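You operate a simulated robot arm through the tools that you are given. There is no shell and no other tool.

The job below is to be done with a simulated robot arm. You get a single attempt, and the scene is never put back.

TASK
Clamp the gold drawer knob, polish the grime off it and put it back in the rack.
Fine: load the yellow pad at the wax tin; rub only while the clamp is tight; pad back, clamp loose. Set down upright: polishing pad. What is to be rubbed or washed off counts as gone when no trace of it is left.

Only the result counts: the job must be done as asked and must still hold three seconds after the hand-in. Knocking over, shifting, dropping, spilling or breaking anything else fails it.

THE ROBOT
A 6-joint arm with a four-finger gripper, fixed in place. Base frame: the origin is on the floor under the middle of its stand, x ahead of it, y to its left, z up; the work surface is at about z = 0.8. Readings come in m, rad, newtons and seconds.
With the tool pointing down near the work surface it reaches from about 0.26 to 0.68 m from the base axis. Its first joint turns from -2.897 to 2.897 rad. Payload 3.43 kg.
Tool frame: the origin (TCP) lies between the finger pads and is the grasp point; the fingertips stand 0.03 m ahead of it; z points along the fingers, y is the line along which they close. The gripper opens to 0.12 m; its body begins 0.085 m behind the TCP.
Orientation is told as [roll, pitch, yaw] about the base's x, y, z axes, in that order, counted from this pose: with the fingers straight down and closing along the base's y, the tool's x points along the base's -x, its y along +y and its z along -z.

THE INTERFACE
- The arm moves only by the tool step_arm. Its argument "commands" is one flat list of numbers, 7 for each row, row after row: the shift along the base's x, y, z in cm, then the turn, a rotation vector about the base's x, y, z in rad, then the opening, from 0 (shut) to 1 (fully open). In form: [dx, dy, dz, rx, ry, rz, grip, dx, dy, dz, rx, ry, rz, grip, ...]. A call has 1 to 20 rows; each row is the pose to reach, as a shift and turn from the pose commanded when the call began. Rows are played at 5 a second. More than 0.05 m and 0.15 rad between two rows, or a gripper value outside its range, and nothing of the call is played. A pose out of reach is approached as far as the arm can. The call stops where the force on the tool passes 40 N (or 10 N more than at its start, if that is more) or the arm is blocked; 0.2 s more then pass. The fingers move at their own pace (about 0.04 m/s each) and stop on an object; they squeeze with about 23 N. The grip force told is the motor's: it shows also when the fingers shut on nothing. Time passes only in rows, and 0.2 s behind the last, so rows that repeat a pose let the fingers close. The reply holds the time, the measured pose of the TCP, the force on the tool along the base axes, the opening and the grip force, in the units named above and with some noise, with the torque about the TCP (base axes, N m) and any sound that the robot's microphone picked up.
- Cameras (640 x 400 px; columns grow to the right, rows downward): "scene" is fixed at [0.4106, 0.4884, 1.4598]; the picture's right is [-0.85, 0.52, 0.00], its down [0.48, 0.79, -0.36] and it looks along [-0.19, -0.31, -0.93] (base axes); focal length 359 px, centre (320, 200). "wrist" rides on the gripper at [0.071, -0.017, -0.121] in the tool frame; the picture's right is [0.23, 0.97, 0.00], its down [-0.81, 0.19, -0.55] and it looks along [-0.54, 0.13, 0.83] (tool axes); focal length 275 px, centre (320, 200).
- get_image(camera): a new picture of that camera. No time passes.
- raise_lower(by): moves the trunk up (or, below 0, down) by that many m; the arm rides with it, the base frame stays. It gives what a move gives, with no picture.
- locate(camera, pixels): for up to 12 pixels [column, row] of the newest picture of that camera ("zoom" is the newest enlarged one), the place [x, y, z] in the base frame of the surface seen there, good to about 0.003 m, but the place of the scene camera against the robot may be out by one fixed shift of up to 0.025 m in any direction. No time passes.
- inspect(camera, box): a new picture of the part [left, top, right, bottom] of that camera's present view, enlarged. No time passes.
- finish_job(): hands the job in; it is judged then, once.

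Open the gripper and draw the arm clear of the work before you hand the job in, unless the task says otherwise.

The tools are called after "Call:" as name(argument=value, ...) on one line, values as JSON. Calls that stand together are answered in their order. step_arm: Moves the arm, as the interface text tells. Its arguments: {"type":"object","properties":{"commands":{"type":"array","items":{"type":"number"}}},"required":["commands"]} The other tools are called the same way: raise_lower (by) moves the trunk up or down; get_image (camera) takes a picture; locate (camera, pixels) gives the place of the surface under pixels of a picture; inspect (camera, box) takes an enlarged picture of a part of a camera's view; finish_job () hands the job in.

At the start:

```text
time: 0.0
eef_pos: [0.2534, 0.4179, 1.1437]
tcp_rot: [-0.001, 0.0, 0.0]
wrist_force: [0.3, 0.3, 1.0]
wrist_torque: [0.01, -0.02, -0.02]
finger_gap: 0.1197
finger_force: 0.1
trunk travel left (down, up): [-0.175, 0.265]
```

scene: 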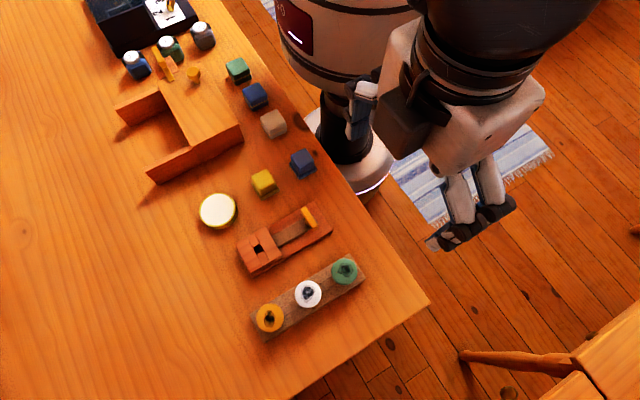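
wrist: 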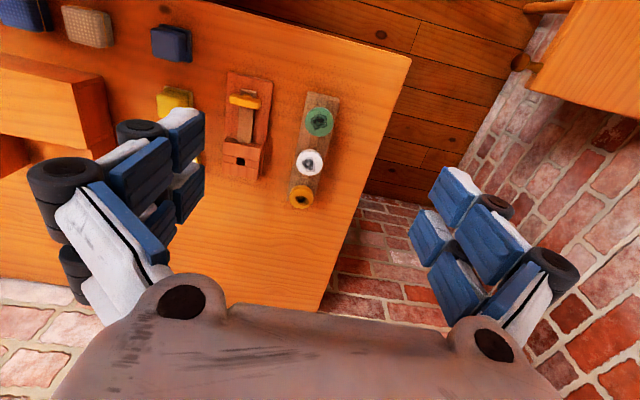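

The scene shows a rack with three knobs (gold one around 269,318), an orange clamp around 285,240, a wax tin around 217,210 and coloured pads. I'll enlarge these regions first.

Call:
inspect(camera="scene", box=[220, 190, 380, 350])

Call:
inspect(camera="scene", box=[180, 40, 340, 240])

Call:
inspect(camera="wrist", box=[140, 60, 380, 230])

```text
2.50 times, centred on (300, 270) of scene
```

zoom: 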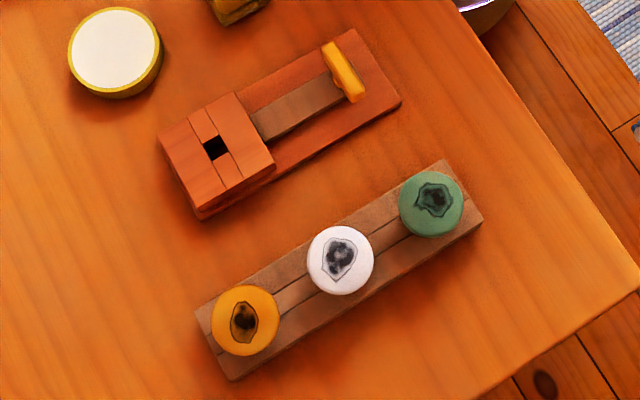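

```text
2.00 times, centred on (260, 140) of scene
```

zoom: 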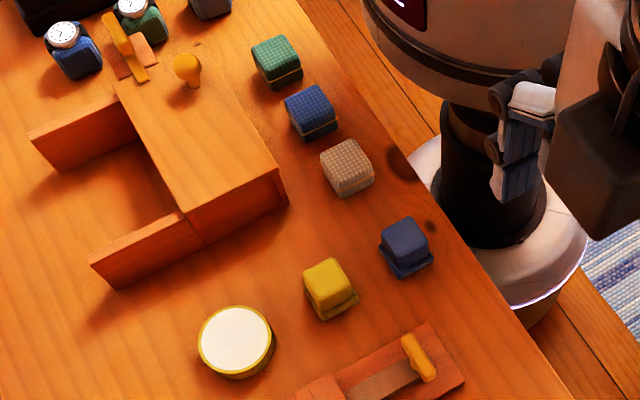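

```text
2.35 times, centred on (260, 145) of wrist
```

zoom: 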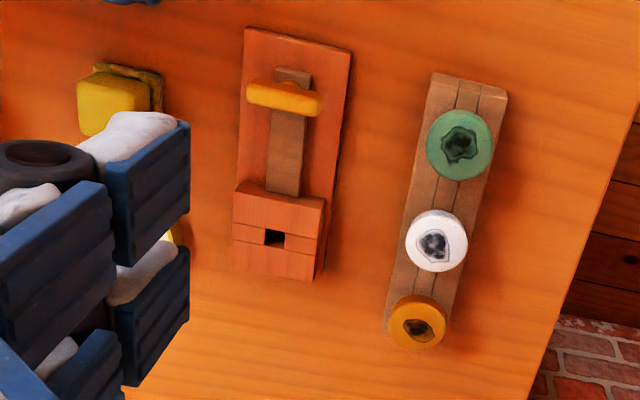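

The wrist view shows the gold knob at about (301,197), white (309,161), green (319,121), and the clamp around (245,130). I'll locate these in both cameras to compare the scene camera's shift.

Call:
locate(camera="wrist", pixels=[[301, 197], [309, 161], [319, 121], [245, 100], [239, 161], [247, 130], [172, 96], [280, 225], [231, 74], [270, 82], [229, 176], [258, 180]])

Call:
locate(camera="scene", pixels=[[269, 318], [308, 294], [344, 270], [308, 217], [259, 249], [290, 235], [263, 182], [217, 210], [302, 163], [220, 280], [330, 230], [261, 338]])

```text
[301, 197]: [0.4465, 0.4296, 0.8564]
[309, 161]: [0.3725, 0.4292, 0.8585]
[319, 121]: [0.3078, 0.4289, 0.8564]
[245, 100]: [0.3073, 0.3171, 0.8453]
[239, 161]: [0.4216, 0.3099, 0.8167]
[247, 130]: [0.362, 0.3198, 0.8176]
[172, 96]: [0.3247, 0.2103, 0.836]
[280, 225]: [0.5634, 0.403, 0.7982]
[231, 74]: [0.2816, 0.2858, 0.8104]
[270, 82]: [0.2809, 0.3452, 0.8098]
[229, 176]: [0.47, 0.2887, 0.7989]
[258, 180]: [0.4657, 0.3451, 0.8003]
```

```text
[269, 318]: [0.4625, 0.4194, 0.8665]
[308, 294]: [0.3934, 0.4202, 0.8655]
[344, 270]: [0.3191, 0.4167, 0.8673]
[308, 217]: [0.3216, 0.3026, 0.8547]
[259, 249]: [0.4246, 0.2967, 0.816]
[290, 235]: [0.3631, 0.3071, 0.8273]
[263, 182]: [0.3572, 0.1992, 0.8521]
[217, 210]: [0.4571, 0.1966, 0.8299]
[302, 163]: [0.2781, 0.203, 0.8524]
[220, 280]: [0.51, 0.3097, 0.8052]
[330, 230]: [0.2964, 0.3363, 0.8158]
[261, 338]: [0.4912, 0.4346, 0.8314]
```

The scene camera seems shifted about (+0.013, -0.010, +0.009) against the wrist camera. I'll bring the gripper lower over the clamp for a closer wrist view.

Call:
step_arm(commands=[0, -3, -3, 0, 0, 0, 1, 0, -6, -6, 0, 0, 0, 1, 0, -9, -9, 0, 0, 0, 1, 0, -12, -12, 0, 0, 0, 1, 0, -12, -12, 0, 0, 0, 1])

Call:
get_image(camera="wrist")

Call:
get_image(camera="scene")

```text
time: 1.2
eef_pos: [0.2519, 0.2974, 1.022]
tcp_rot: [0.0, 0.0, -0.001]
wrist_force: [0.3, 0.0, -0.3]
wrist_torque: [0.05, -0.01, -0.02]
finger_gap: 0.1202
finger_force: 0.0
trunk travel left (down, up): [-0.175, 0.265]
```

```text
taken
```

wrist: 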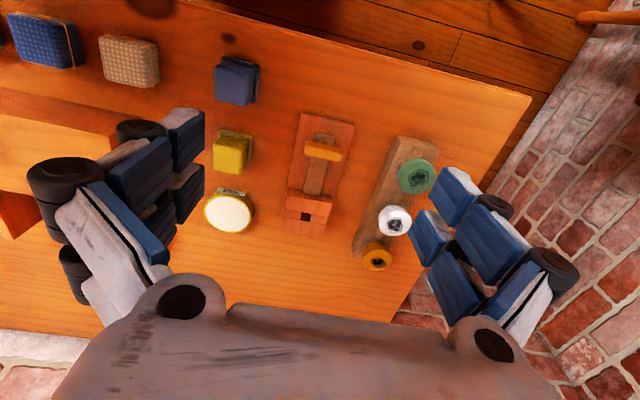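

```text
taken
```

scene: 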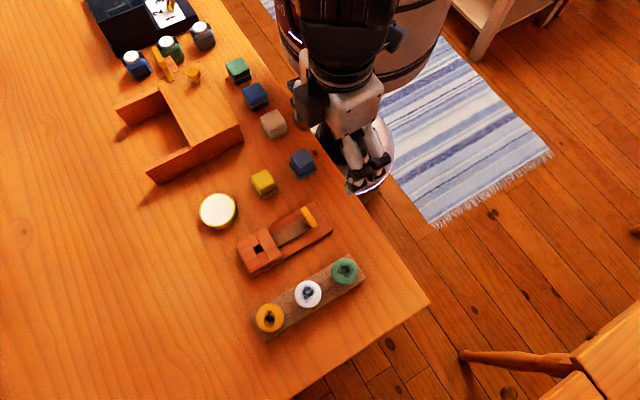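

The wrist view now shows everything. I'll enlarge the clamp and rack, and locate finger pixels to learn the finger sizes.

Call:
inspect(camera="wrist", box=[270, 90, 450, 280])

Call:
locate(camera="wrist", pixels=[[455, 170], [440, 200], [475, 215], [413, 215], [425, 260], [480, 300], [500, 240], [190, 115], [200, 160], [205, 175], [140, 215], [165, 265]])

Call:
inspect(camera="scene", box=[230, 190, 340, 280])

```text
2.11 times, centred on (360, 185) of wrist
```

zoom: 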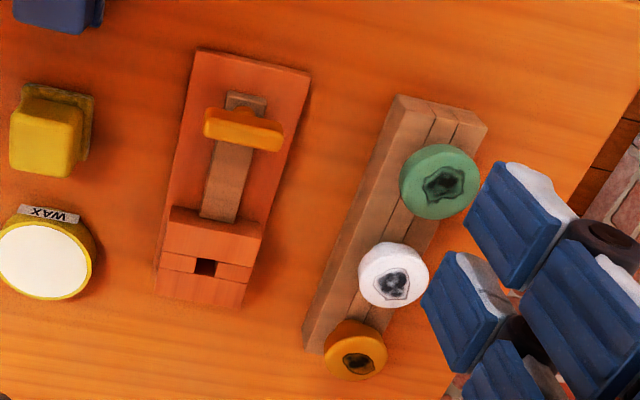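

```text
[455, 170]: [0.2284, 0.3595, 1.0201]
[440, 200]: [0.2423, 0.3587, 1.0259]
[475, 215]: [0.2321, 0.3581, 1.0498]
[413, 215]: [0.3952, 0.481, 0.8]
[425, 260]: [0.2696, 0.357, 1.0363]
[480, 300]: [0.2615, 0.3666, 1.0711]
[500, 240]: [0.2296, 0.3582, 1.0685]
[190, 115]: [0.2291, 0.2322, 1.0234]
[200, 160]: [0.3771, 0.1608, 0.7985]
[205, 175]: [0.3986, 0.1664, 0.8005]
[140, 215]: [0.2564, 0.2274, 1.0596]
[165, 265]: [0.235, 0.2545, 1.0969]
```

```text
4.44 times, centred on (285, 235) of scene
```

zoom: 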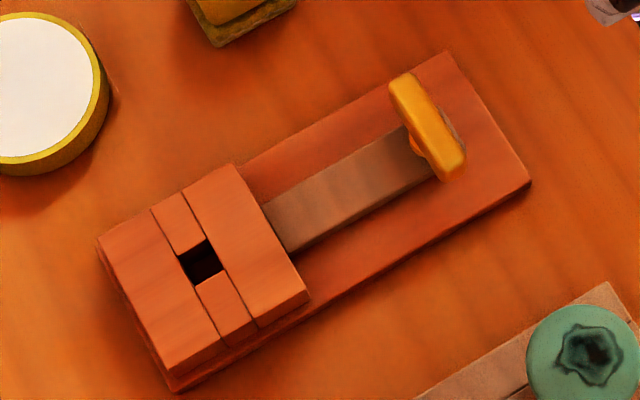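

The clamp appears to be a bar with a yellow handle sliding along x toward a jaw block with a square hole. I'll move over to the rack for a closer look at the knobs' shape.

Call:
step_arm(commands=[1.5, 2.75, -1.2, 0, 0, 0, 1, 3, 5.5, -2.5, 0, 0, 0, 1, 4.5, 8.25, -3.7, 0, 0, 0, 1, 6, 11, -5, 0, 0, 0, 1, 6, 11, -5, 0, 0, 0, 1])

Call:
get_image(camera="wrist")

Call:
inspect(camera="wrist", box=[220, 100, 420, 225])

```text
time: 2.4
eef_pos: [0.3137, 0.4065, 0.9703]
tcp_rot: [0.001, -0.001, 0.0]
wrist_force: [-0.2, -0.3, 0.6]
wrist_torque: [-0.02, 0.03, 0.01]
finger_gap: 0.12
finger_force: 0.0
trunk travel left (down, up): [-0.175, 0.265]
```

```text
taken
```

wrist: 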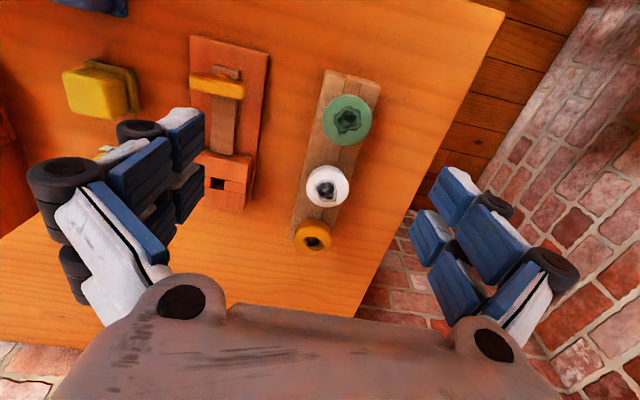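

```text
3.20 times, centred on (320, 162) of wrist
```

zoom: 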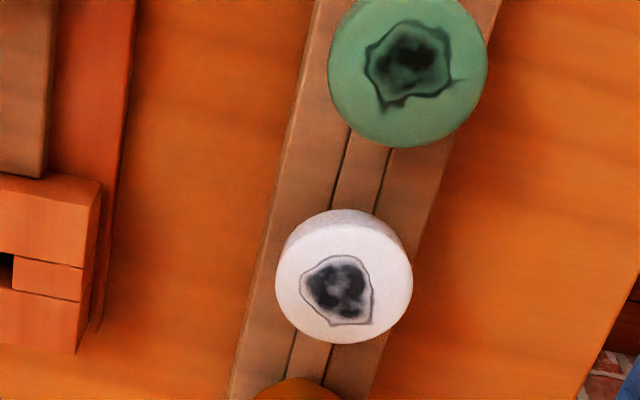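

I'll locate the edges of the knobs, the rack top, and the jaw block.

Call:
inspect(camera="wrist", box=[270, 160, 370, 260])

Call:
locate(camera="wrist", pixels=[[313, 238], [297, 236], [330, 237], [313, 223], [313, 246], [327, 188], [346, 120], [338, 157], [318, 150], [347, 160], [326, 72], [306, 214]])

Call:
locate(camera="wrist", pixels=[[217, 183], [222, 165], [200, 182], [236, 187], [220, 203], [200, 155], [248, 158], [240, 207], [224, 110], [222, 140], [218, 85], [229, 74]])

```text
4.00 times, centred on (320, 210) of wrist
```

zoom: 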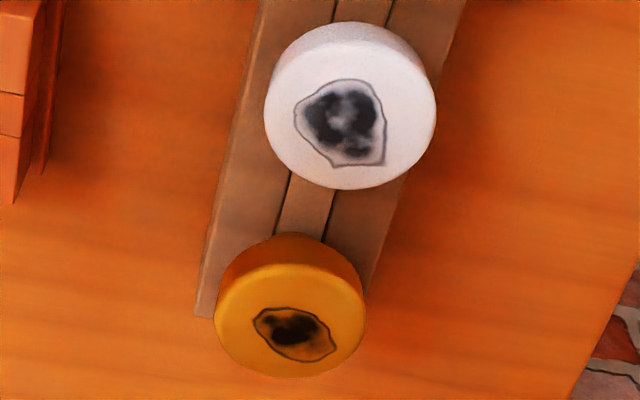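

```text
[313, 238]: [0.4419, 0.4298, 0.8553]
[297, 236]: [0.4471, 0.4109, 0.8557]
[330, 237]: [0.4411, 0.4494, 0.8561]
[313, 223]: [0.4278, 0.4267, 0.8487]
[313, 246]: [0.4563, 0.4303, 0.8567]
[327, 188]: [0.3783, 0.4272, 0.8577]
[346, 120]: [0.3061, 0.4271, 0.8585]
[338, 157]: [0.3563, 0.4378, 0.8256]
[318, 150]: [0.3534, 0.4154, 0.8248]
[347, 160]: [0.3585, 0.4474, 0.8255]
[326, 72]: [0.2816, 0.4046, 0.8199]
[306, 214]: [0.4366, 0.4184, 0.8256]
```

```text
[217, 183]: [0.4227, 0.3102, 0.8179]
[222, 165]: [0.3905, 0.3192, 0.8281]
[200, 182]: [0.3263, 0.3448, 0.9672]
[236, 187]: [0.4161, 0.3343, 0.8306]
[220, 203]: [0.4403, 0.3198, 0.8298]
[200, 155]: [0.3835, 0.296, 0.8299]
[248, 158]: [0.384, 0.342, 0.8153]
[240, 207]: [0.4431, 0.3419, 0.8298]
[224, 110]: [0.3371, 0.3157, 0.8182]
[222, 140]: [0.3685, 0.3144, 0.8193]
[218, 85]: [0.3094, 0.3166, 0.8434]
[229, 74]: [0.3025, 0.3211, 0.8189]
```

Knob tops are near z 0.856 with radius ~0.019, rack top 0.8255, jaw block top 0.830. I'll tilt the gripper so that the wrist camera sees the knobs and jaw more from the side.

Call:
step_arm(commands=[-1, 0, -1, 0, -0.125, 0, 1, -2, 0, -2, 0, -0.25, 0, 1, -3, 0, -3, 0, -0.375, 0, 1, -3.5, 0, -4, 0, -0.5, 0, 1, -3.5, 0, -4, 0, -0.5, 0, 1])

Call:
get_image(camera="wrist")

Call:
inspect(camera="wrist", box=[220, 120, 420, 245])

```text
time: 3.6
eef_pos: [0.2777, 0.4073, 0.9332]
tcp_rot: [0.0, -0.501, -0.002]
wrist_force: [0.1, -0.6, 0.1]
wrist_torque: [-0.01, 0.01, -0.01]
finger_gap: 0.12
finger_force: 0.0
trunk travel left (down, up): [-0.175, 0.265]
```

```text
taken
```

wrist: 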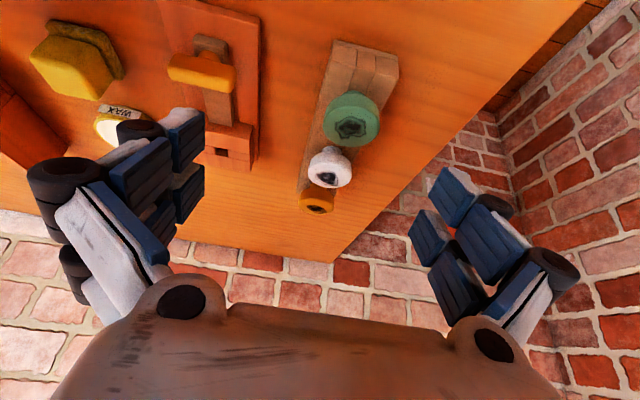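

```text
3.20 times, centred on (320, 182) of wrist
```

zoom: 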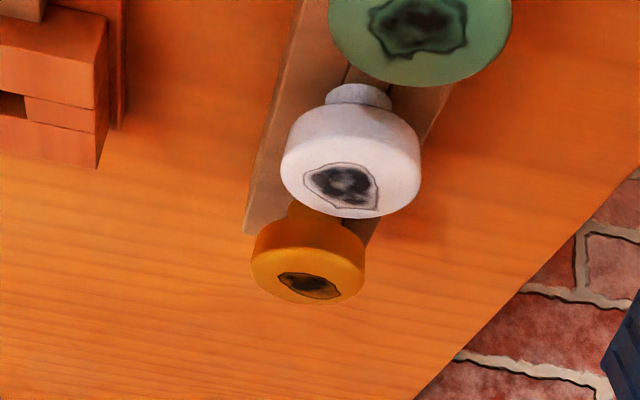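

Each knob has a thick disc on a narrower collar; disc roughly z 0.841–0.856. I'll right the gripper and hover directly above the gold knob, using the fact that the TCP axis shows near column 320 in the wrist view.

Call:
step_arm(commands=[0, 0, 2, 0, 0.125, 0, 1, 4, 0.6, 4, 0, 0.25, 0, 1, 8, 1.2, 3, 0, 0.375, 0, 1, 12, 1.8, 2, 0, 0.5, 0, 1, 16.5, 2.3, 0, 0, 0.5, 0, 1, 16.5, 2.3, 0, 0, 0.5, 0, 1])

Call:
get_image(camera="wrist")

Call:
inspect(camera="wrist", box=[220, 70, 420, 195])

```text
time: 5.0
eef_pos: [0.442, 0.4287, 0.9343]
tcp_rot: [-0.001, -0.001, 0.001]
wrist_force: [-0.6, -0.2, -0.5]
wrist_torque: [0.0, 0.03, -0.01]
finger_gap: 0.1202
finger_force: 0.2
trunk travel left (down, up): [-0.175, 0.265]
```

```text
taken
```

wrist: 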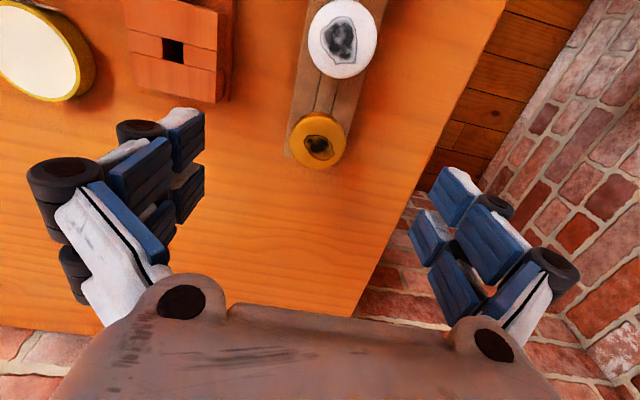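

```text
3.20 times, centred on (320, 132) of wrist
```

zoom: 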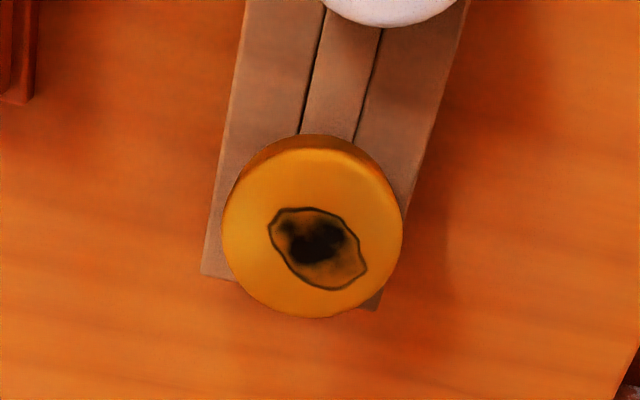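

The gold knob's top centre appears at about (318,142), diameter ~0.042 m. I'll locate points on its rim and the rack/jaw edges from this closer view.

Call:
locate(camera="wrist", pixels=[[318, 142], [292, 142], [343, 142], [318, 119], [318, 166], [313, 112], [329, 75], [340, 28], [289, 155], [337, 165], [300, 100], [345, 100]])

Call:
locate(camera="wrist", pixels=[[173, 50], [129, 80], [216, 102], [125, 45], [217, 55], [172, 92], [165, 38], [183, 41], [162, 58], [182, 63], [150, 49], [200, 52]])

```text
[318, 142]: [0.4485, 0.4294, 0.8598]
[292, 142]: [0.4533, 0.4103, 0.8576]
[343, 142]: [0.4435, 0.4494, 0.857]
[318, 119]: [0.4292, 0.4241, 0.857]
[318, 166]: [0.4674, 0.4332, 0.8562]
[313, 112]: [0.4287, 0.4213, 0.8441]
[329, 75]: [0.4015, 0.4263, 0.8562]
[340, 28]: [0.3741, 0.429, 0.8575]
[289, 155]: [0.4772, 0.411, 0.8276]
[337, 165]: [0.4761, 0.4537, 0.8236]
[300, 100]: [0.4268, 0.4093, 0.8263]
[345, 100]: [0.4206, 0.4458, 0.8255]
```

```text
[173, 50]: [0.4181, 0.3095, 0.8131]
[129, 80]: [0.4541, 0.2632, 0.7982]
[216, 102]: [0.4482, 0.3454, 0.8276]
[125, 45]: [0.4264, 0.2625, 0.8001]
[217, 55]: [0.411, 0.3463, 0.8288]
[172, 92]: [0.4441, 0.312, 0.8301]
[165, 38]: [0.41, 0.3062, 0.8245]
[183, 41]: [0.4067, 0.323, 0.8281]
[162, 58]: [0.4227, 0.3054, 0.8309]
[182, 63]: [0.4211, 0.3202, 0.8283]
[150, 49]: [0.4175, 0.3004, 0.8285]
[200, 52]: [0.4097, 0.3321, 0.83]
```

The gold knob's centre is at (0.448, 0.429), top z ≈ 0.857. I'll narrow the opening to ~0.08 m and descend so that the fingertips stay just above the rack top (TCP z ≈ 0.860).

Call:
step_arm(commands=[0.6, 0.05, 0, 0, 0, 0, 0.65, 0.6, 0.05, -2, 0, 0, 0, 0.65, 0.6, 0.05, -4, 0, 0, 0, 0.65, 0.6, 0.05, -6, 0, 0, 0, 0.65, 0.6, 0.05, -7.3, 0, 0, 0, 0.65, 0.6, 0.05, -7.3, 0, 0, 0, 0.65])

Call:
get_image(camera="wrist")

```text
time: 6.4
eef_pos: [0.4484, 0.4311, 0.8616]
tcp_rot: [-0.001, -0.002, 0.001]
wrist_force: [-0.1, 0.0, 0.4]
wrist_torque: [-0.03, 0.02, -0.03]
finger_gap: 0.0778
finger_force: 0.1
trunk travel left (down, up): [-0.175, 0.265]
```

```text
taken
```

wrist: 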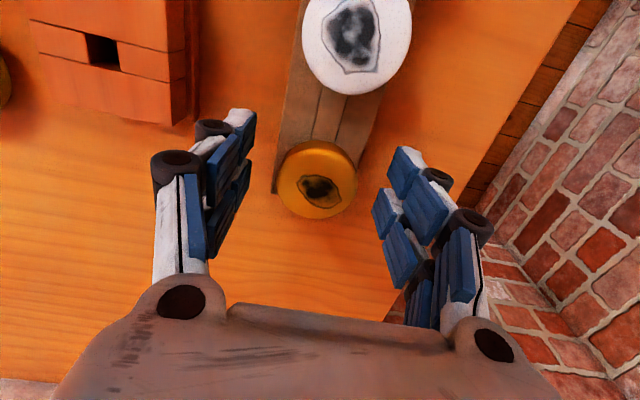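

The knob sits centred between the fingers at about (318,183). I'll close the fingers on it.

Call:
step_arm(commands=[0, 0, 0, 0, 0, 0, 0.4, 0, 0, 0, 0, 0, 0, 0.2, 0, 0, 0, 0, 0, 0, 0, 0, 0, 0, 0, 0, 0, 0, 0, 0, 0, 0, 0, 0, 0])

Call:
get_image(camera="wrist")

```text
time: 7.6
eef_pos: [0.4487, 0.4312, 0.8606]
tcp_rot: [0.001, -0.001, -0.002]
wrist_force: [0.2, 0.3, 0.2]
wrist_torque: [-0.01, 0.01, -0.01]
finger_gap: 0.0405
finger_force: 23.2
trunk travel left (down, up): [-0.175, 0.265]
```

```text
taken
```

wrist: 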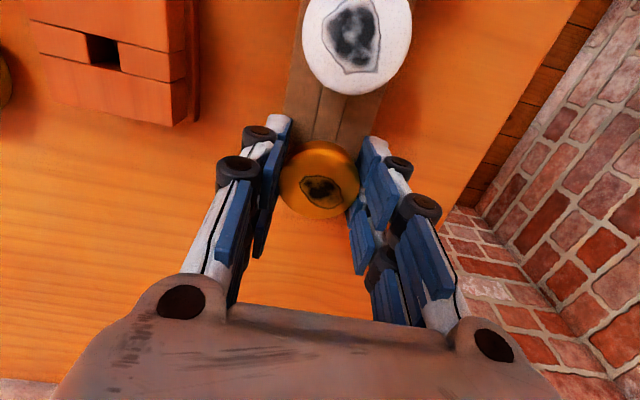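

The fingers hold the knob (gap 0.0405, force 23 N). I'll lift it straight up slowly.

Call:
step_arm(commands=[0, 0, 0.5, 0, 0, 0, 0, 0, 0, 1.2, 0, 0, 0, 0, 0, 0, 2.5, 0, 0, 0, 0, 0, 0, 4, 0, 0, 0, 0, 0, 0, 6, 0, 0, 0, 0, 0, 0, 8, 0, 0, 0, 0, 0, 0, 8, 0, 0, 0, 0])

Call:
get_image(camera="wrist")

Call:
get_image(camera="scene")

```text
time: 9.2
eef_pos: [0.4474, 0.4314, 0.941]
tcp_rot: [0.001, 0.002, 0.0]
wrist_force: [-0.1, 0.0, 0.5]
wrist_torque: [-0.03, -0.01, 0.0]
finger_gap: 0.0406
finger_force: 22.8
trunk travel left (down, up): [-0.175, 0.265]
```

```text
taken
```

wrist: 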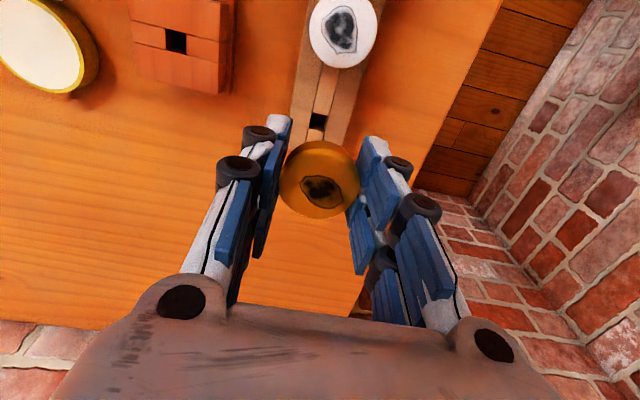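

```text
taken
```

scene: 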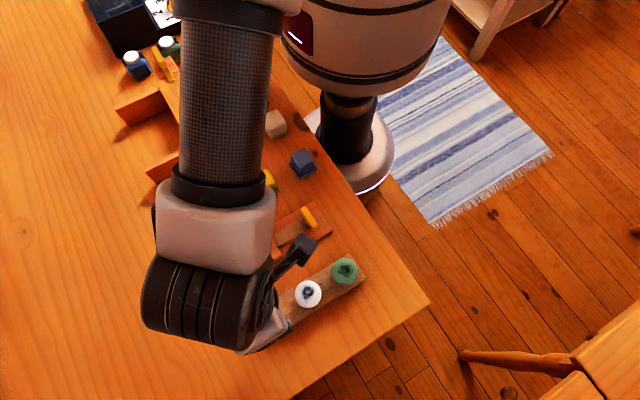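

The knob is out; its square hole in the rack shows at (317,121), the clamp hole at (176,40). I'll enlarge and locate both holes.

Call:
inspect(camera="wrist", box=[120, 0, 350, 144])

Call:
locate(camera="wrist", pixels=[[317, 121], [309, 122], [325, 122], [317, 113], [317, 129], [176, 40], [166, 40], [189, 40], [176, 28], [176, 54], [158, 40], [200, 44]])

```text
2.78 times, centred on (235, 72) of wrist
```

zoom: 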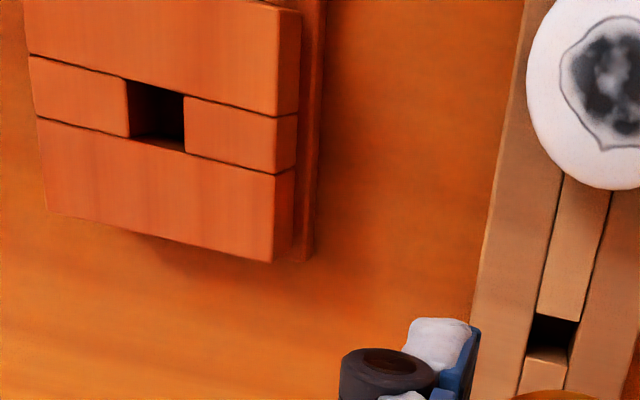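

```text
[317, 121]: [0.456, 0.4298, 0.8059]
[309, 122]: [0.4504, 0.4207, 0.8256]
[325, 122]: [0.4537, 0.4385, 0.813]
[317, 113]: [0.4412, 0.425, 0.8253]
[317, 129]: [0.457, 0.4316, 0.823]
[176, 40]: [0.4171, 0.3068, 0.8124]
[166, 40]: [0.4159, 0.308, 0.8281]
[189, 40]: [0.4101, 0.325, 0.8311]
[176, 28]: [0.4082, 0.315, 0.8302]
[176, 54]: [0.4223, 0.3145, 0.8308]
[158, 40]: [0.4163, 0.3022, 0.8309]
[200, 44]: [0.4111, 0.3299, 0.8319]
```

The rack hole right under the gripped knob shows at (318.8,121.6) — a useful alignment reference. I'll move to above the clamp hole (about 0.416, 0.316), 4.5 mm higher, and check that the clamp hole lands on the same pixel.

Call:
step_arm(commands=[-0.8, -3, 0.45, 0, 0, 0, 0, -1.6, -6, 0.45, 0, 0, 0, 0, -2.4, -9, 0.45, 0, 0, 0, 0, -3.2, -11.5, 0.45, 0, 0, 0, 0, -3.2, -11.5, 0.45, 0, 0, 0, 0])

Call:
get_image(camera="wrist")

Call:
inspect(camera="wrist", box=[240, 50, 400, 150])

```text
time: 10.4
eef_pos: [0.4148, 0.3148, 0.9458]
tcp_rot: [0.0, -0.001, -0.001]
wrist_force: [0.2, -0.2, -0.6]
wrist_torque: [0.01, 0.01, -0.02]
finger_gap: 0.0408
finger_force: 23.2
trunk travel left (down, up): [-0.175, 0.265]
```

```text
taken
```

wrist: 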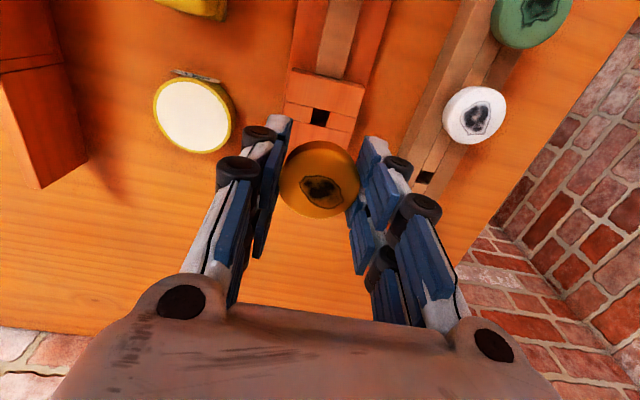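

```text
4.00 times, centred on (320, 100) of wrist
```

zoom: 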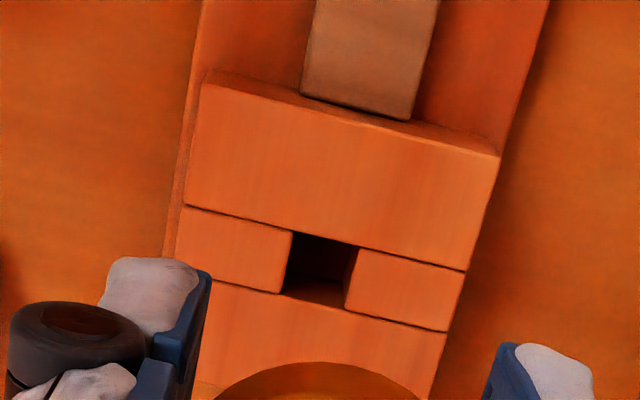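

The clamp hole centre is at about (319.6,117.4) here, but my rack-hole reference was read from a coarser zoom. I'll go back above the rack hole at the original height and zoom with the same box for a precise reference.

Call:
step_arm(commands=[0.8, 3, 0, 0, 0, 0, 0, 1.6, 6, 0, 0, 0, 0, 0, 2.4, 9, -0.2, 0, 0, 0, 0, 3.2, 11.5, -0.45, 0, 0, 0, 0, 3.2, 11.5, -0.45, 0, 0, 0, 0])

Call:
inspect(camera="wrist", box=[240, 50, 400, 150])

Call:
inspect(camera="wrist", box=[280, 100, 360, 150])

```text
time: 11.6
eef_pos: [0.4467, 0.4316, 0.9431]
tcp_rot: [0.0, 0.001, 0.0]
wrist_force: [0.1, -0.5, 0.6]
wrist_torque: [0.02, 0.03, 0.0]
finger_gap: 0.041
finger_force: 22.6
trunk travel left (down, up): [-0.175, 0.265]
```

```text
4.00 times, centred on (320, 100) of wrist
```

zoom: 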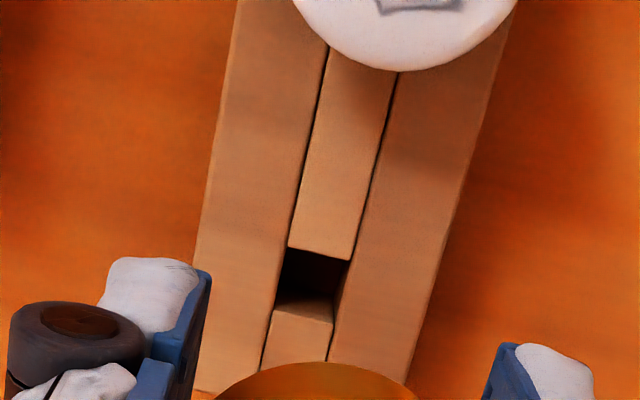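

```text
8.00 times, centred on (320, 125) of wrist
```

zoom: 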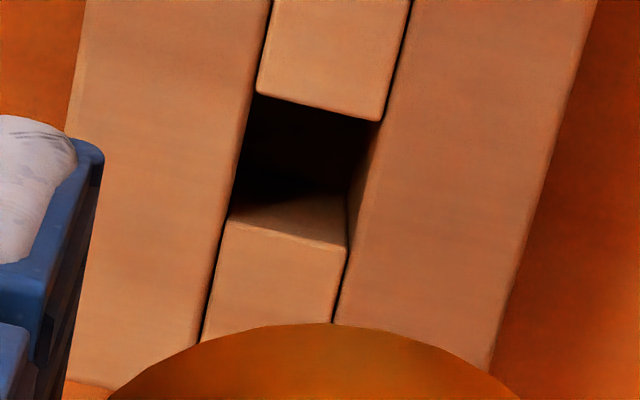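

The rack-hole reference is (317.8,121.4), so the clamp position needs a correction of about (-3.7, +0.7) mm. I'll move there and verify.

Call:
step_arm(commands=[-0.8, -3, 0.45, 0, 0, 0, 0, -1.6, -6, 0.45, 0, 0, 0, 0, -2.4, -9, 0.45, 0, 0, 0, 0, -3.57, -11.43, 0.45, 0, 0, 0, 0, -3.57, -11.43, 0.45, 0, 0, 0, 0])

Call:
inspect(camera="wrist", box=[280, 100, 360, 150])

Call:
inspect(camera="wrist", box=[240, 50, 400, 150])

```text
time: 12.8
eef_pos: [0.4144, 0.3176, 0.9471]
tcp_rot: [0.0, 0.001, 0.0]
wrist_force: [-0.4, 0.0, -0.7]
wrist_torque: [0.03, 0.01, 0.01]
finger_gap: 0.0408
finger_force: 23.5
trunk travel left (down, up): [-0.175, 0.265]
```

```text
8.00 times, centred on (320, 125) of wrist
```

zoom: 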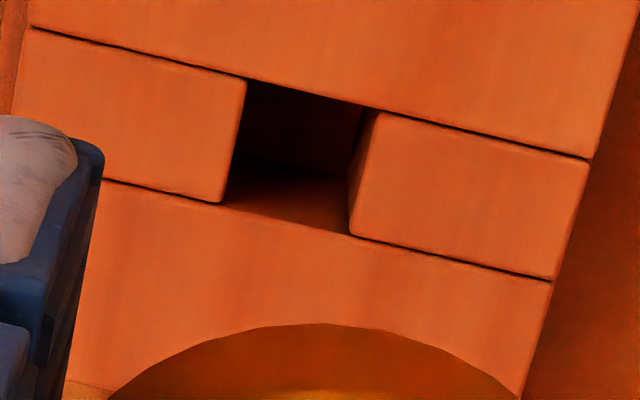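

```text
4.00 times, centred on (320, 100) of wrist
```

zoom: 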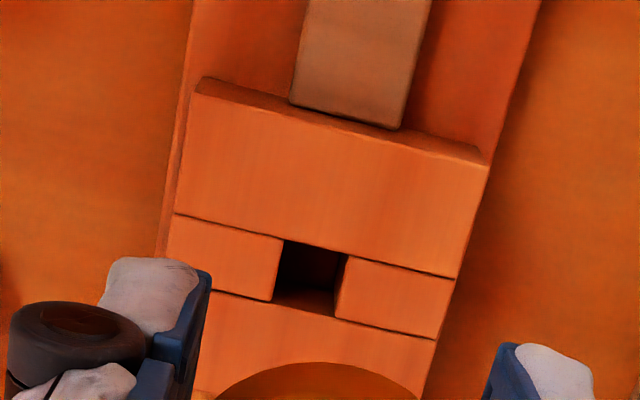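

The hole is now at (317.5,119.65), still ~1.8 px short of the reference. I'll correct by another (-1.5, -0.3) mm and re-check.

Call:
step_arm(commands=[-0.15, -0.03, 0, 0, 0, 0, 0, -0.15, -0.03, 0, 0, 0, 0, 0, -0.15, -0.03, 0, 0, 0, 0, 0])

Call:
inspect(camera="wrist", box=[280, 100, 360, 150])

```text
time: 13.6
eef_pos: [0.4123, 0.3169, 0.9472]
tcp_rot: [0.0, -0.001, 0.0]
wrist_force: [0.4, 0.0, -1.2]
wrist_torque: [-0.02, 0.03, -0.03]
finger_gap: 0.0405
finger_force: 22.8
trunk travel left (down, up): [-0.175, 0.265]
```

```text
8.00 times, centred on (320, 125) of wrist
```

zoom: 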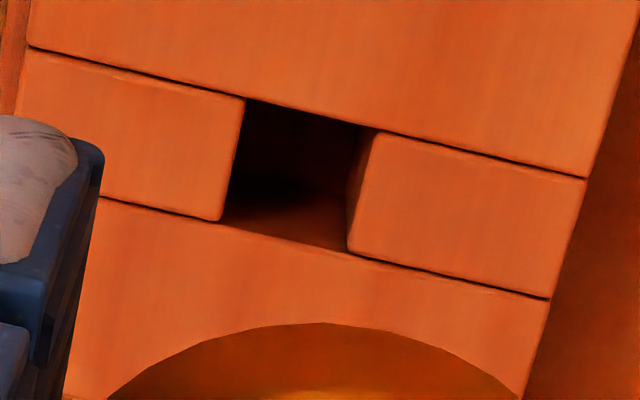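

Now the hole is within ~0.7 px of the reference. I'll apply a last (+0.5, -0.4) mm correction and begin the descent, slow near the top of the jaw.

Call:
step_arm(commands=[0.05, -0.04, -1.5, 0, 0, 0, 0, 0.05, -0.04, -3, 0, 0, 0, 0, 0.05, -0.04, -4.5, 0, 0, 0, 0, 0.05, -0.04, -5.4, 0, 0, 0, 0, 0.05, -0.04, -5.4, 0, 0, 0, 0])

Call:
get_image(camera="wrist")

```text
time: 14.8
eef_pos: [0.4109, 0.3158, 0.891]
tcp_rot: [-0.001, -0.001, 0.0]
wrist_force: [-0.2, 0.2, -0.5]
wrist_torque: [-0.01, -0.04, 0.02]
finger_gap: 0.0407
finger_force: 22.8
trunk travel left (down, up): [-0.175, 0.265]
```

```text
taken
```

wrist: 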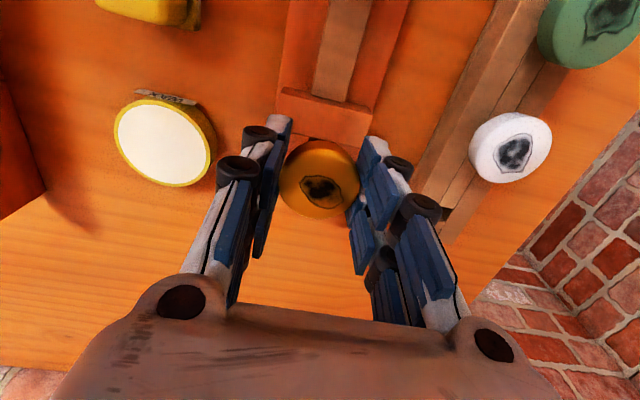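

No contact yet at TCP z 0.891. I'll lower in small steps and watch the force.

Call:
step_arm(commands=[0, 0, -0.3, 0, 0, 0, 0, 0, 0, -0.6, 0, 0, 0, 0, 0, 0, -0.9, 0, 0, 0, 0, 0, 0, -1.2, 0, 0, 0, 0, 0, 0, -1.2, 0, 0, 0, 0])

```text
time: 16.0
eef_pos: [0.412, 0.3157, 0.8784]
tcp_rot: [0.001, 0.001, -0.001]
wrist_force: [-0.4, -0.5, -1.0]
wrist_torque: [0.05, -0.01, -0.02]
finger_gap: 0.0408
finger_force: 23.0
trunk travel left (down, up): [-0.175, 0.265]
```

Still no contact force at z 0.878. I'll continue lowering in small steps toward about 0.867.

Call:
step_arm(commands=[0, 0, -0.2, 0, 0, 0, 0, 0, 0, -0.4, 0, 0, 0, 0, 0, 0, -0.6, 0, 0, 0, 0, 0, 0, -0.8, 0, 0, 0, 0, 0, 0, -1.0, 0, 0, 0, 0, 0, 0, -1.0, 0, 0, 0, 0])

Call:
get_image(camera="wrist")

Call:
get_image(camera="scene")

```text
time: 17.4
eef_pos: [0.4123, 0.3162, 0.8682]
tcp_rot: [0.0, -0.001, 0.0]
wrist_force: [0.7, -0.1, -0.5]
wrist_torque: [0.02, 0.02, 0.03]
finger_gap: 0.0407
finger_force: 23.1
trunk travel left (down, up): [-0.175, 0.265]
```

```text
taken
```

wrist: 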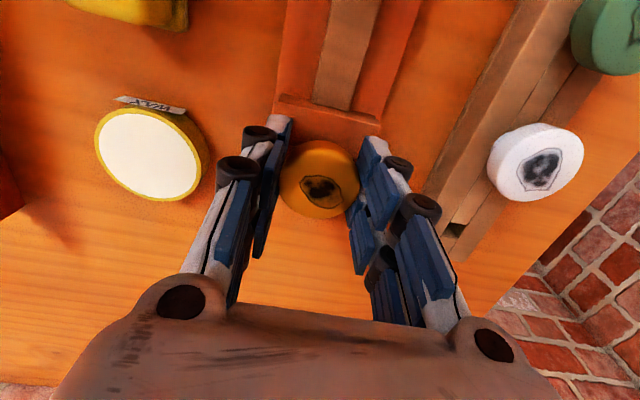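

```text
taken
```

scene: 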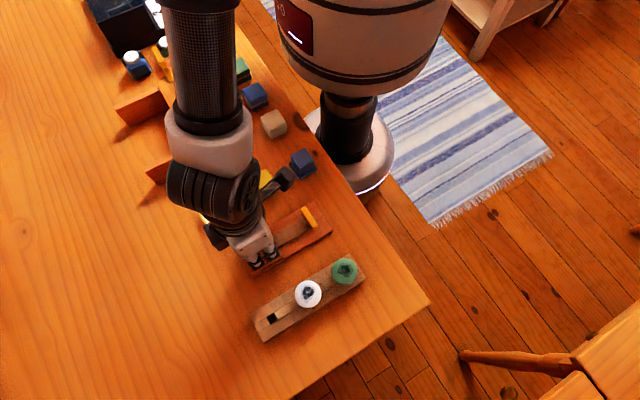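

The knob is going in without resistance (z 0.868). I'll continue in 1 mm steps until contact is felt.

Call:
step_arm(commands=[0, 0, -0.1, 0, 0, 0, 0, 0, 0, -0.2, 0, 0, 0, 0, 0, 0, -0.25, 0, 0, 0, 0, 0, 0, -0.25, 0, 0, 0, 0])

```text
time: 18.4
eef_pos: [0.4122, 0.3164, 0.8653]
tcp_rot: [0.001, 0.0, -0.001]
wrist_force: [-0.6, -0.2, -0.9]
wrist_torque: [0.02, 0.01, 0.06]
finger_gap: 0.0406
finger_force: 22.7
trunk travel left (down, up): [-0.175, 0.265]
```

Still no contact. Two more 1 mm steps.

Call:
step_arm(commands=[0, 0, -0.1, 0, 0, 0, 0, 0, 0, -0.1, 0, 0, 0, 0])

Call:
step_arm(commands=[0, 0, -0.1, 0, 0, 0, 0, 0, 0, -0.1, 0, 0, 0, 0])

```text
time: 19.0
eef_pos: [0.4114, 0.3167, 0.8652]
tcp_rot: [0.0, 0.0, 0.001]
wrist_force: [-0.1, -0.9, 1.0]
wrist_torque: [-0.01, 0.02, 0.02]
finger_gap: 0.0407
finger_force: 22.9
trunk travel left (down, up): [-0.175, 0.265]
```

```text
time: 19.6
eef_pos: [0.4118, 0.316, 0.8651]
tcp_rot: [0.002, -0.001, 0.0]
wrist_force: [0.1, -3.6, 10.9]
wrist_torque: [-0.03, 0.02, 0.01]
finger_gap: 0.0407
finger_force: 23.5
trunk travel left (down, up): [-0.175, 0.265]
```

Contact: 10.9 N upward at z ≈ 0.865, as expected for seating. I'll ease off 1 mm, open the fingers, and lift away.

Call:
step_arm(commands=[0, 0, 0.1, 0, 0, 0, 0, 0, 0, 0.1, 0, 0, 0, 0.45, 0, 0, 0.1, 0, 0, 0, 0.6, 0, 0, 0.1, 0, 0, 0, 0.6, 0, 0, 0.1, 0, 0, 0, 0.6])

Call:
get_image(camera="wrist")

```text
time: 20.8
eef_pos: [0.4118, 0.3163, 0.8649]
tcp_rot: [0.001, -0.001, 0.0]
wrist_force: [0.3, 0.7, 0.1]
wrist_torque: [0.03, -0.04, 0.02]
finger_gap: 0.0719
finger_force: 0.0
trunk travel left (down, up): [-0.175, 0.265]
```

```text
taken
```

wrist: 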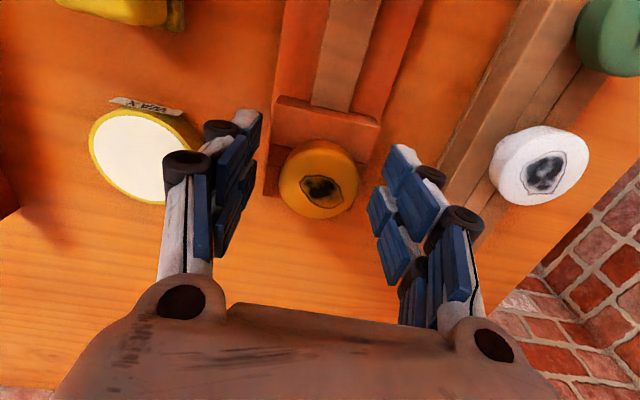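

The knob stands in the clamp. I'll lift clear and look at the clamp handle from above.

Call:
step_arm(commands=[0, 0, 1.5, 0, 0, 0, 0.6, 0, 0, 3.5, 0, 0, 0, 0.6, 0, 0, 6, 0, 0, 0, 0.6, 0, 0, 9, 0, 0, 0, 0.6, -4, 0, 11, 0, 0, 0, 0.6, -8, 0, 11, 0, 0, 0, 0.6, -10.5, 0, 9, 0, 0, 0, 0.6, -10.5, 0, 9, 0, 0, 0, 0.6])

Call:
get_image(camera="wrist")

Call:
get_image(camera="scene")

```text
time: 22.6
eef_pos: [0.3055, 0.3166, 0.9548]
tcp_rot: [0.0, 0.001, 0.001]
wrist_force: [0.2, 0.8, -0.1]
wrist_torque: [0.01, -0.02, 0.02]
finger_gap: 0.0722
finger_force: 0.1
trunk travel left (down, up): [-0.175, 0.265]
```

```text
taken
```

wrist: 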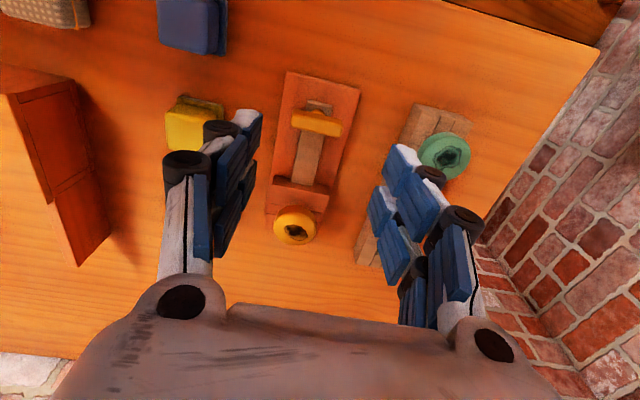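

```text
taken
```

scene: 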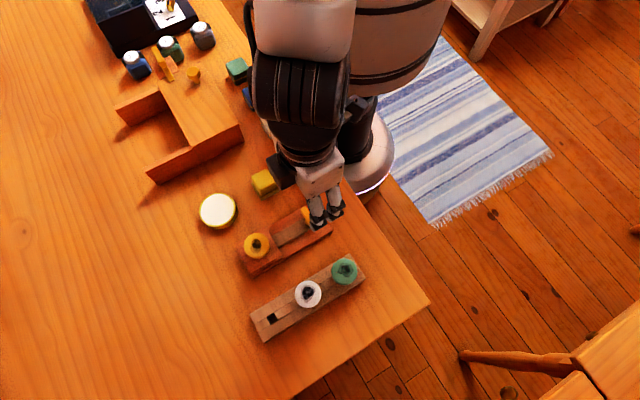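

The handle shows at about (316,123) in the wrist view. I'll enlarge it and locate its ends.

Call:
inspect(camera="wrist", box=[240, 60, 400, 260])

Call:
inspect(camera="wrist", box=[270, 85, 370, 160])

Call:
locate(camera="wrist", pixels=[[316, 123], [294, 120], [339, 129], [317, 113], [316, 133], [310, 150], [308, 175], [320, 104], [293, 190], [294, 227], [300, 160], [280, 160]])

```text
2.00 times, centred on (320, 160) of wrist
```

zoom: 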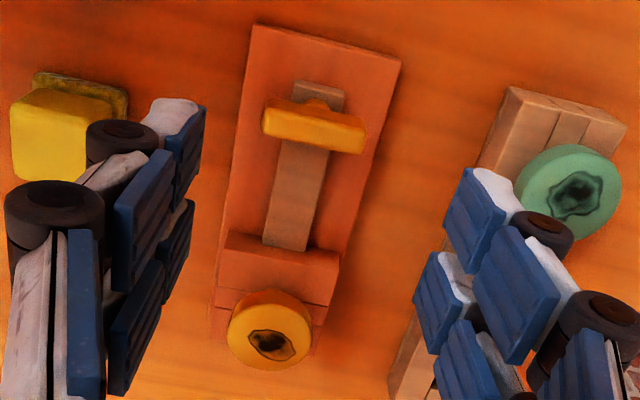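

```text
5.33 times, centred on (320, 122) of wrist
```

zoom: 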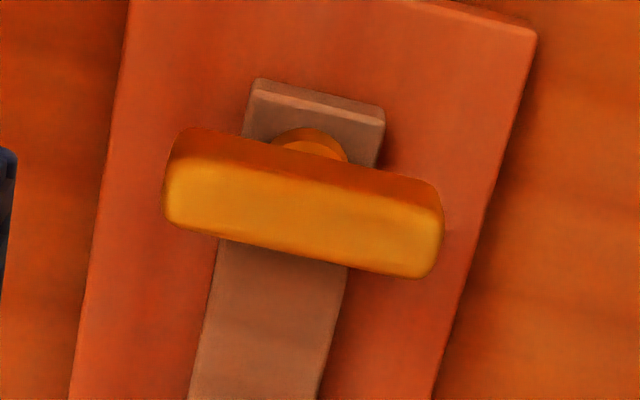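

```text
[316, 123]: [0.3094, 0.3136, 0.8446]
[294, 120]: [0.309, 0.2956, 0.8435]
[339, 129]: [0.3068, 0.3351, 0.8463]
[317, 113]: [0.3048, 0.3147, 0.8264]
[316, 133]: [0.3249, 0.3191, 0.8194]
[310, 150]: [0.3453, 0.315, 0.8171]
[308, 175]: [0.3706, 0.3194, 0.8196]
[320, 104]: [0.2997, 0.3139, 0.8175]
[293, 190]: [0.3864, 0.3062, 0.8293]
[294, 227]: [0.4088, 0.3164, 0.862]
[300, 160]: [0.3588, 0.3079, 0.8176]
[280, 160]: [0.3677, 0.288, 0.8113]
```

The handle is a T-bar along y, centre (0.308, 0.315), top z 0.845. I'll yaw the gripper by 90° so the fingers close along x and can slide the handle.

Call:
step_arm(commands=[0, 0, 0, 0, 0, 0.14, 0.5, 0, 0, 0, 0, 0, 0.28, 0.5, 0, 0, 0, 0, 0, 0.42, 0.5, 0, 0, 0, 0, 0, 0.56, 0.5, 0, 0, 0, 0, 0, 0.7, 0.5, 0, 0, 0, 0, 0, 0.84, 0.5, 0, 0, 0, 0, 0, 0.98, 0.5, 0, 0, 0, 0, 0, 1.12, 0.5, 0, 0, 0, 0, 0, 1.26, 0.5, 0, 0, 0, 0, 0, 1.4, 0.5, 0, 0, 0, 0, 0, 1.5, 0.5, 0, 0, 0, 0, 0, 1.5708, 0.5, 0, 0, 0, 0, 0, 1.5708, 0.5])

Call:
get_image(camera="wrist")

Call:
get_image(camera="scene")

```text
time: 25.4
eef_pos: [0.3067, 0.3166, 0.9551]
tcp_rot: [0.0, 0.0, 1.572]
wrist_force: [0.1, 0.9, 0.2]
wrist_torque: [0.02, 0.02, 0.0]
finger_gap: 0.06
finger_force: 0.1
trunk travel left (down, up): [-0.175, 0.265]
```

```text
taken
```

wrist: 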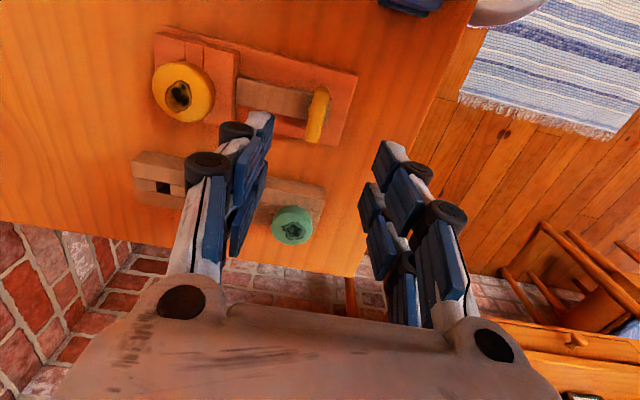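

```text
taken
```

scene: 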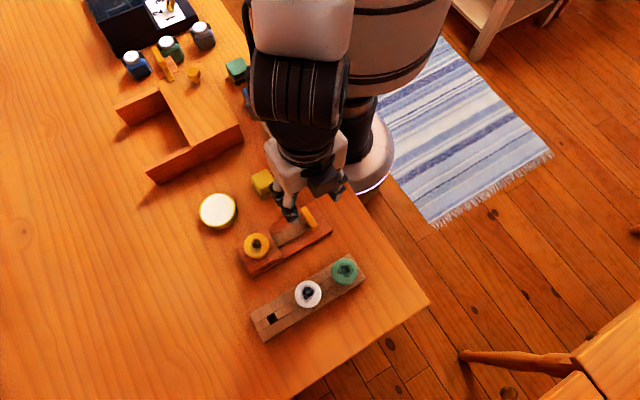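

The yaw worked and the handle lies between the fingers at about (317,115). I'll descend so that the tips stay just above the bar (TCP z ≈ 0.855).

Call:
step_arm(commands=[0.2, -0.2, -2.5, 0, 0, 0, 0.5, 0.2, -0.2, -5, 0, 0, 0, 0.5, 0.2, -0.2, -7.5, 0, 0, 0, 0.5, 0.2, -0.2, -9, 0, 0, 0, 0.5, 0.2, -0.2, -10, 0, 0, 0, 0.5, 0.2, -0.2, -10, 0, 0, 0, 0.5])

Call:
get_image(camera="wrist")

```text
time: 26.8
eef_pos: [0.3089, 0.3148, 0.8545]
tcp_rot: [0.001, -0.002, 1.572]
wrist_force: [0.3, -0.4, 0.6]
wrist_torque: [0.05, 0.01, 0.03]
finger_gap: 0.0601
finger_force: 0.0
trunk travel left (down, up): [-0.175, 0.265]
```

```text
taken
```

wrist: 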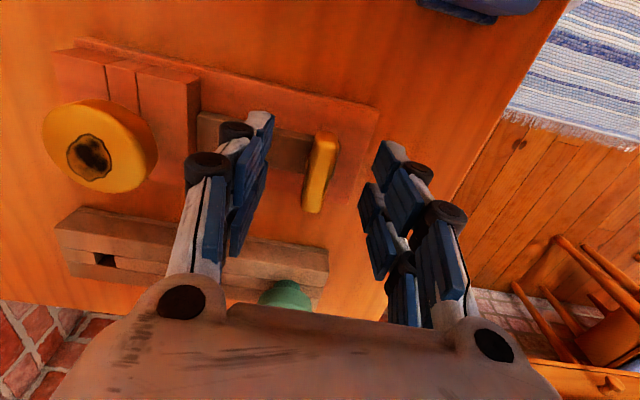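

The handle sits centred between the fingers at (320,172). I'll close on it.

Call:
step_arm(commands=[0, 0, 0, 0, 0, 0, 0.25, 0, 0, 0, 0, 0, 0, 0, 0, 0, 0, 0, 0, 0, 0, 0, 0, 0, 0, 0, 0, 0, 0, 0, 0, 0, 0, 0, 0])

Call:
get_image(camera="wrist")

```text
time: 28.0
eef_pos: [0.3103, 0.3139, 0.8549]
tcp_rot: [0.0, -0.003, 1.571]
wrist_force: [4.5, -1.0, -1.4]
wrist_torque: [0.26, -0.14, 0.02]
finger_gap: 0.0133
finger_force: 38.9
trunk travel left (down, up): [-0.175, 0.265]
```

```text
taken
```

wrist: 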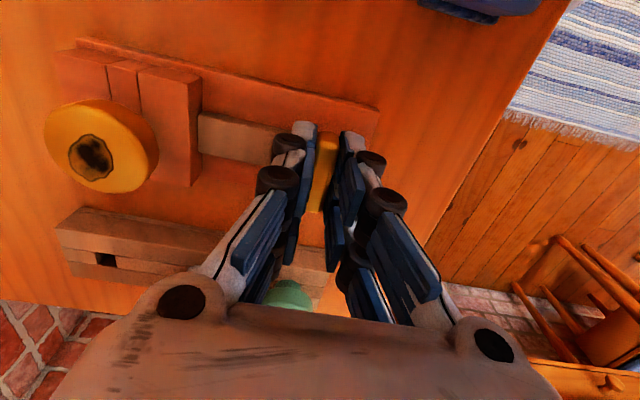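

The handle is gripped (gap 0.0133). I'll slide it toward the jaw (+x) in small steps and watch the x force.

Call:
step_arm(commands=[0.2, 0, 0, 0, 0, 0, 0, 0.4, 0, 0, 0, 0, 0, 0, 0.6, 0, 0, 0, 0, 0, 0, 0.6, 0, 0, 0, 0, 0, 0])

Call:
get_image(camera="wrist")

```text
time: 28.9
eef_pos: [0.3092, 0.3138, 0.8548]
tcp_rot: [0.004, 0.006, 1.573]
wrist_force: [-17.0, 11.3, 3.1]
wrist_torque: [0.39, 0.62, -0.39]
finger_gap: 0.013
finger_force: 45.1
trunk travel left (down, up): [-0.175, 0.265]
stopped in row 4: the force on the tool passed its limit at 42 N (the readings are from after the stop); the commanded pose is now the measured one
```

```text
taken
```

wrist: 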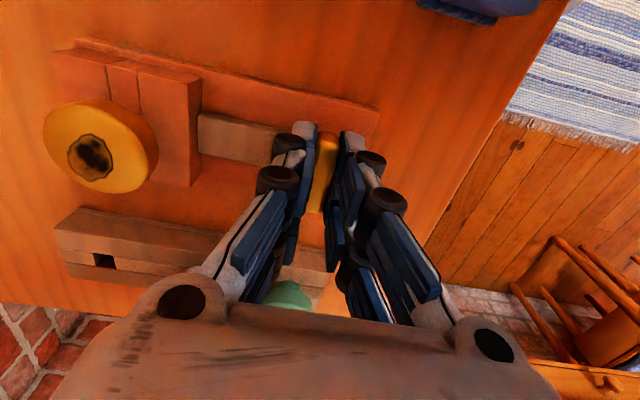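

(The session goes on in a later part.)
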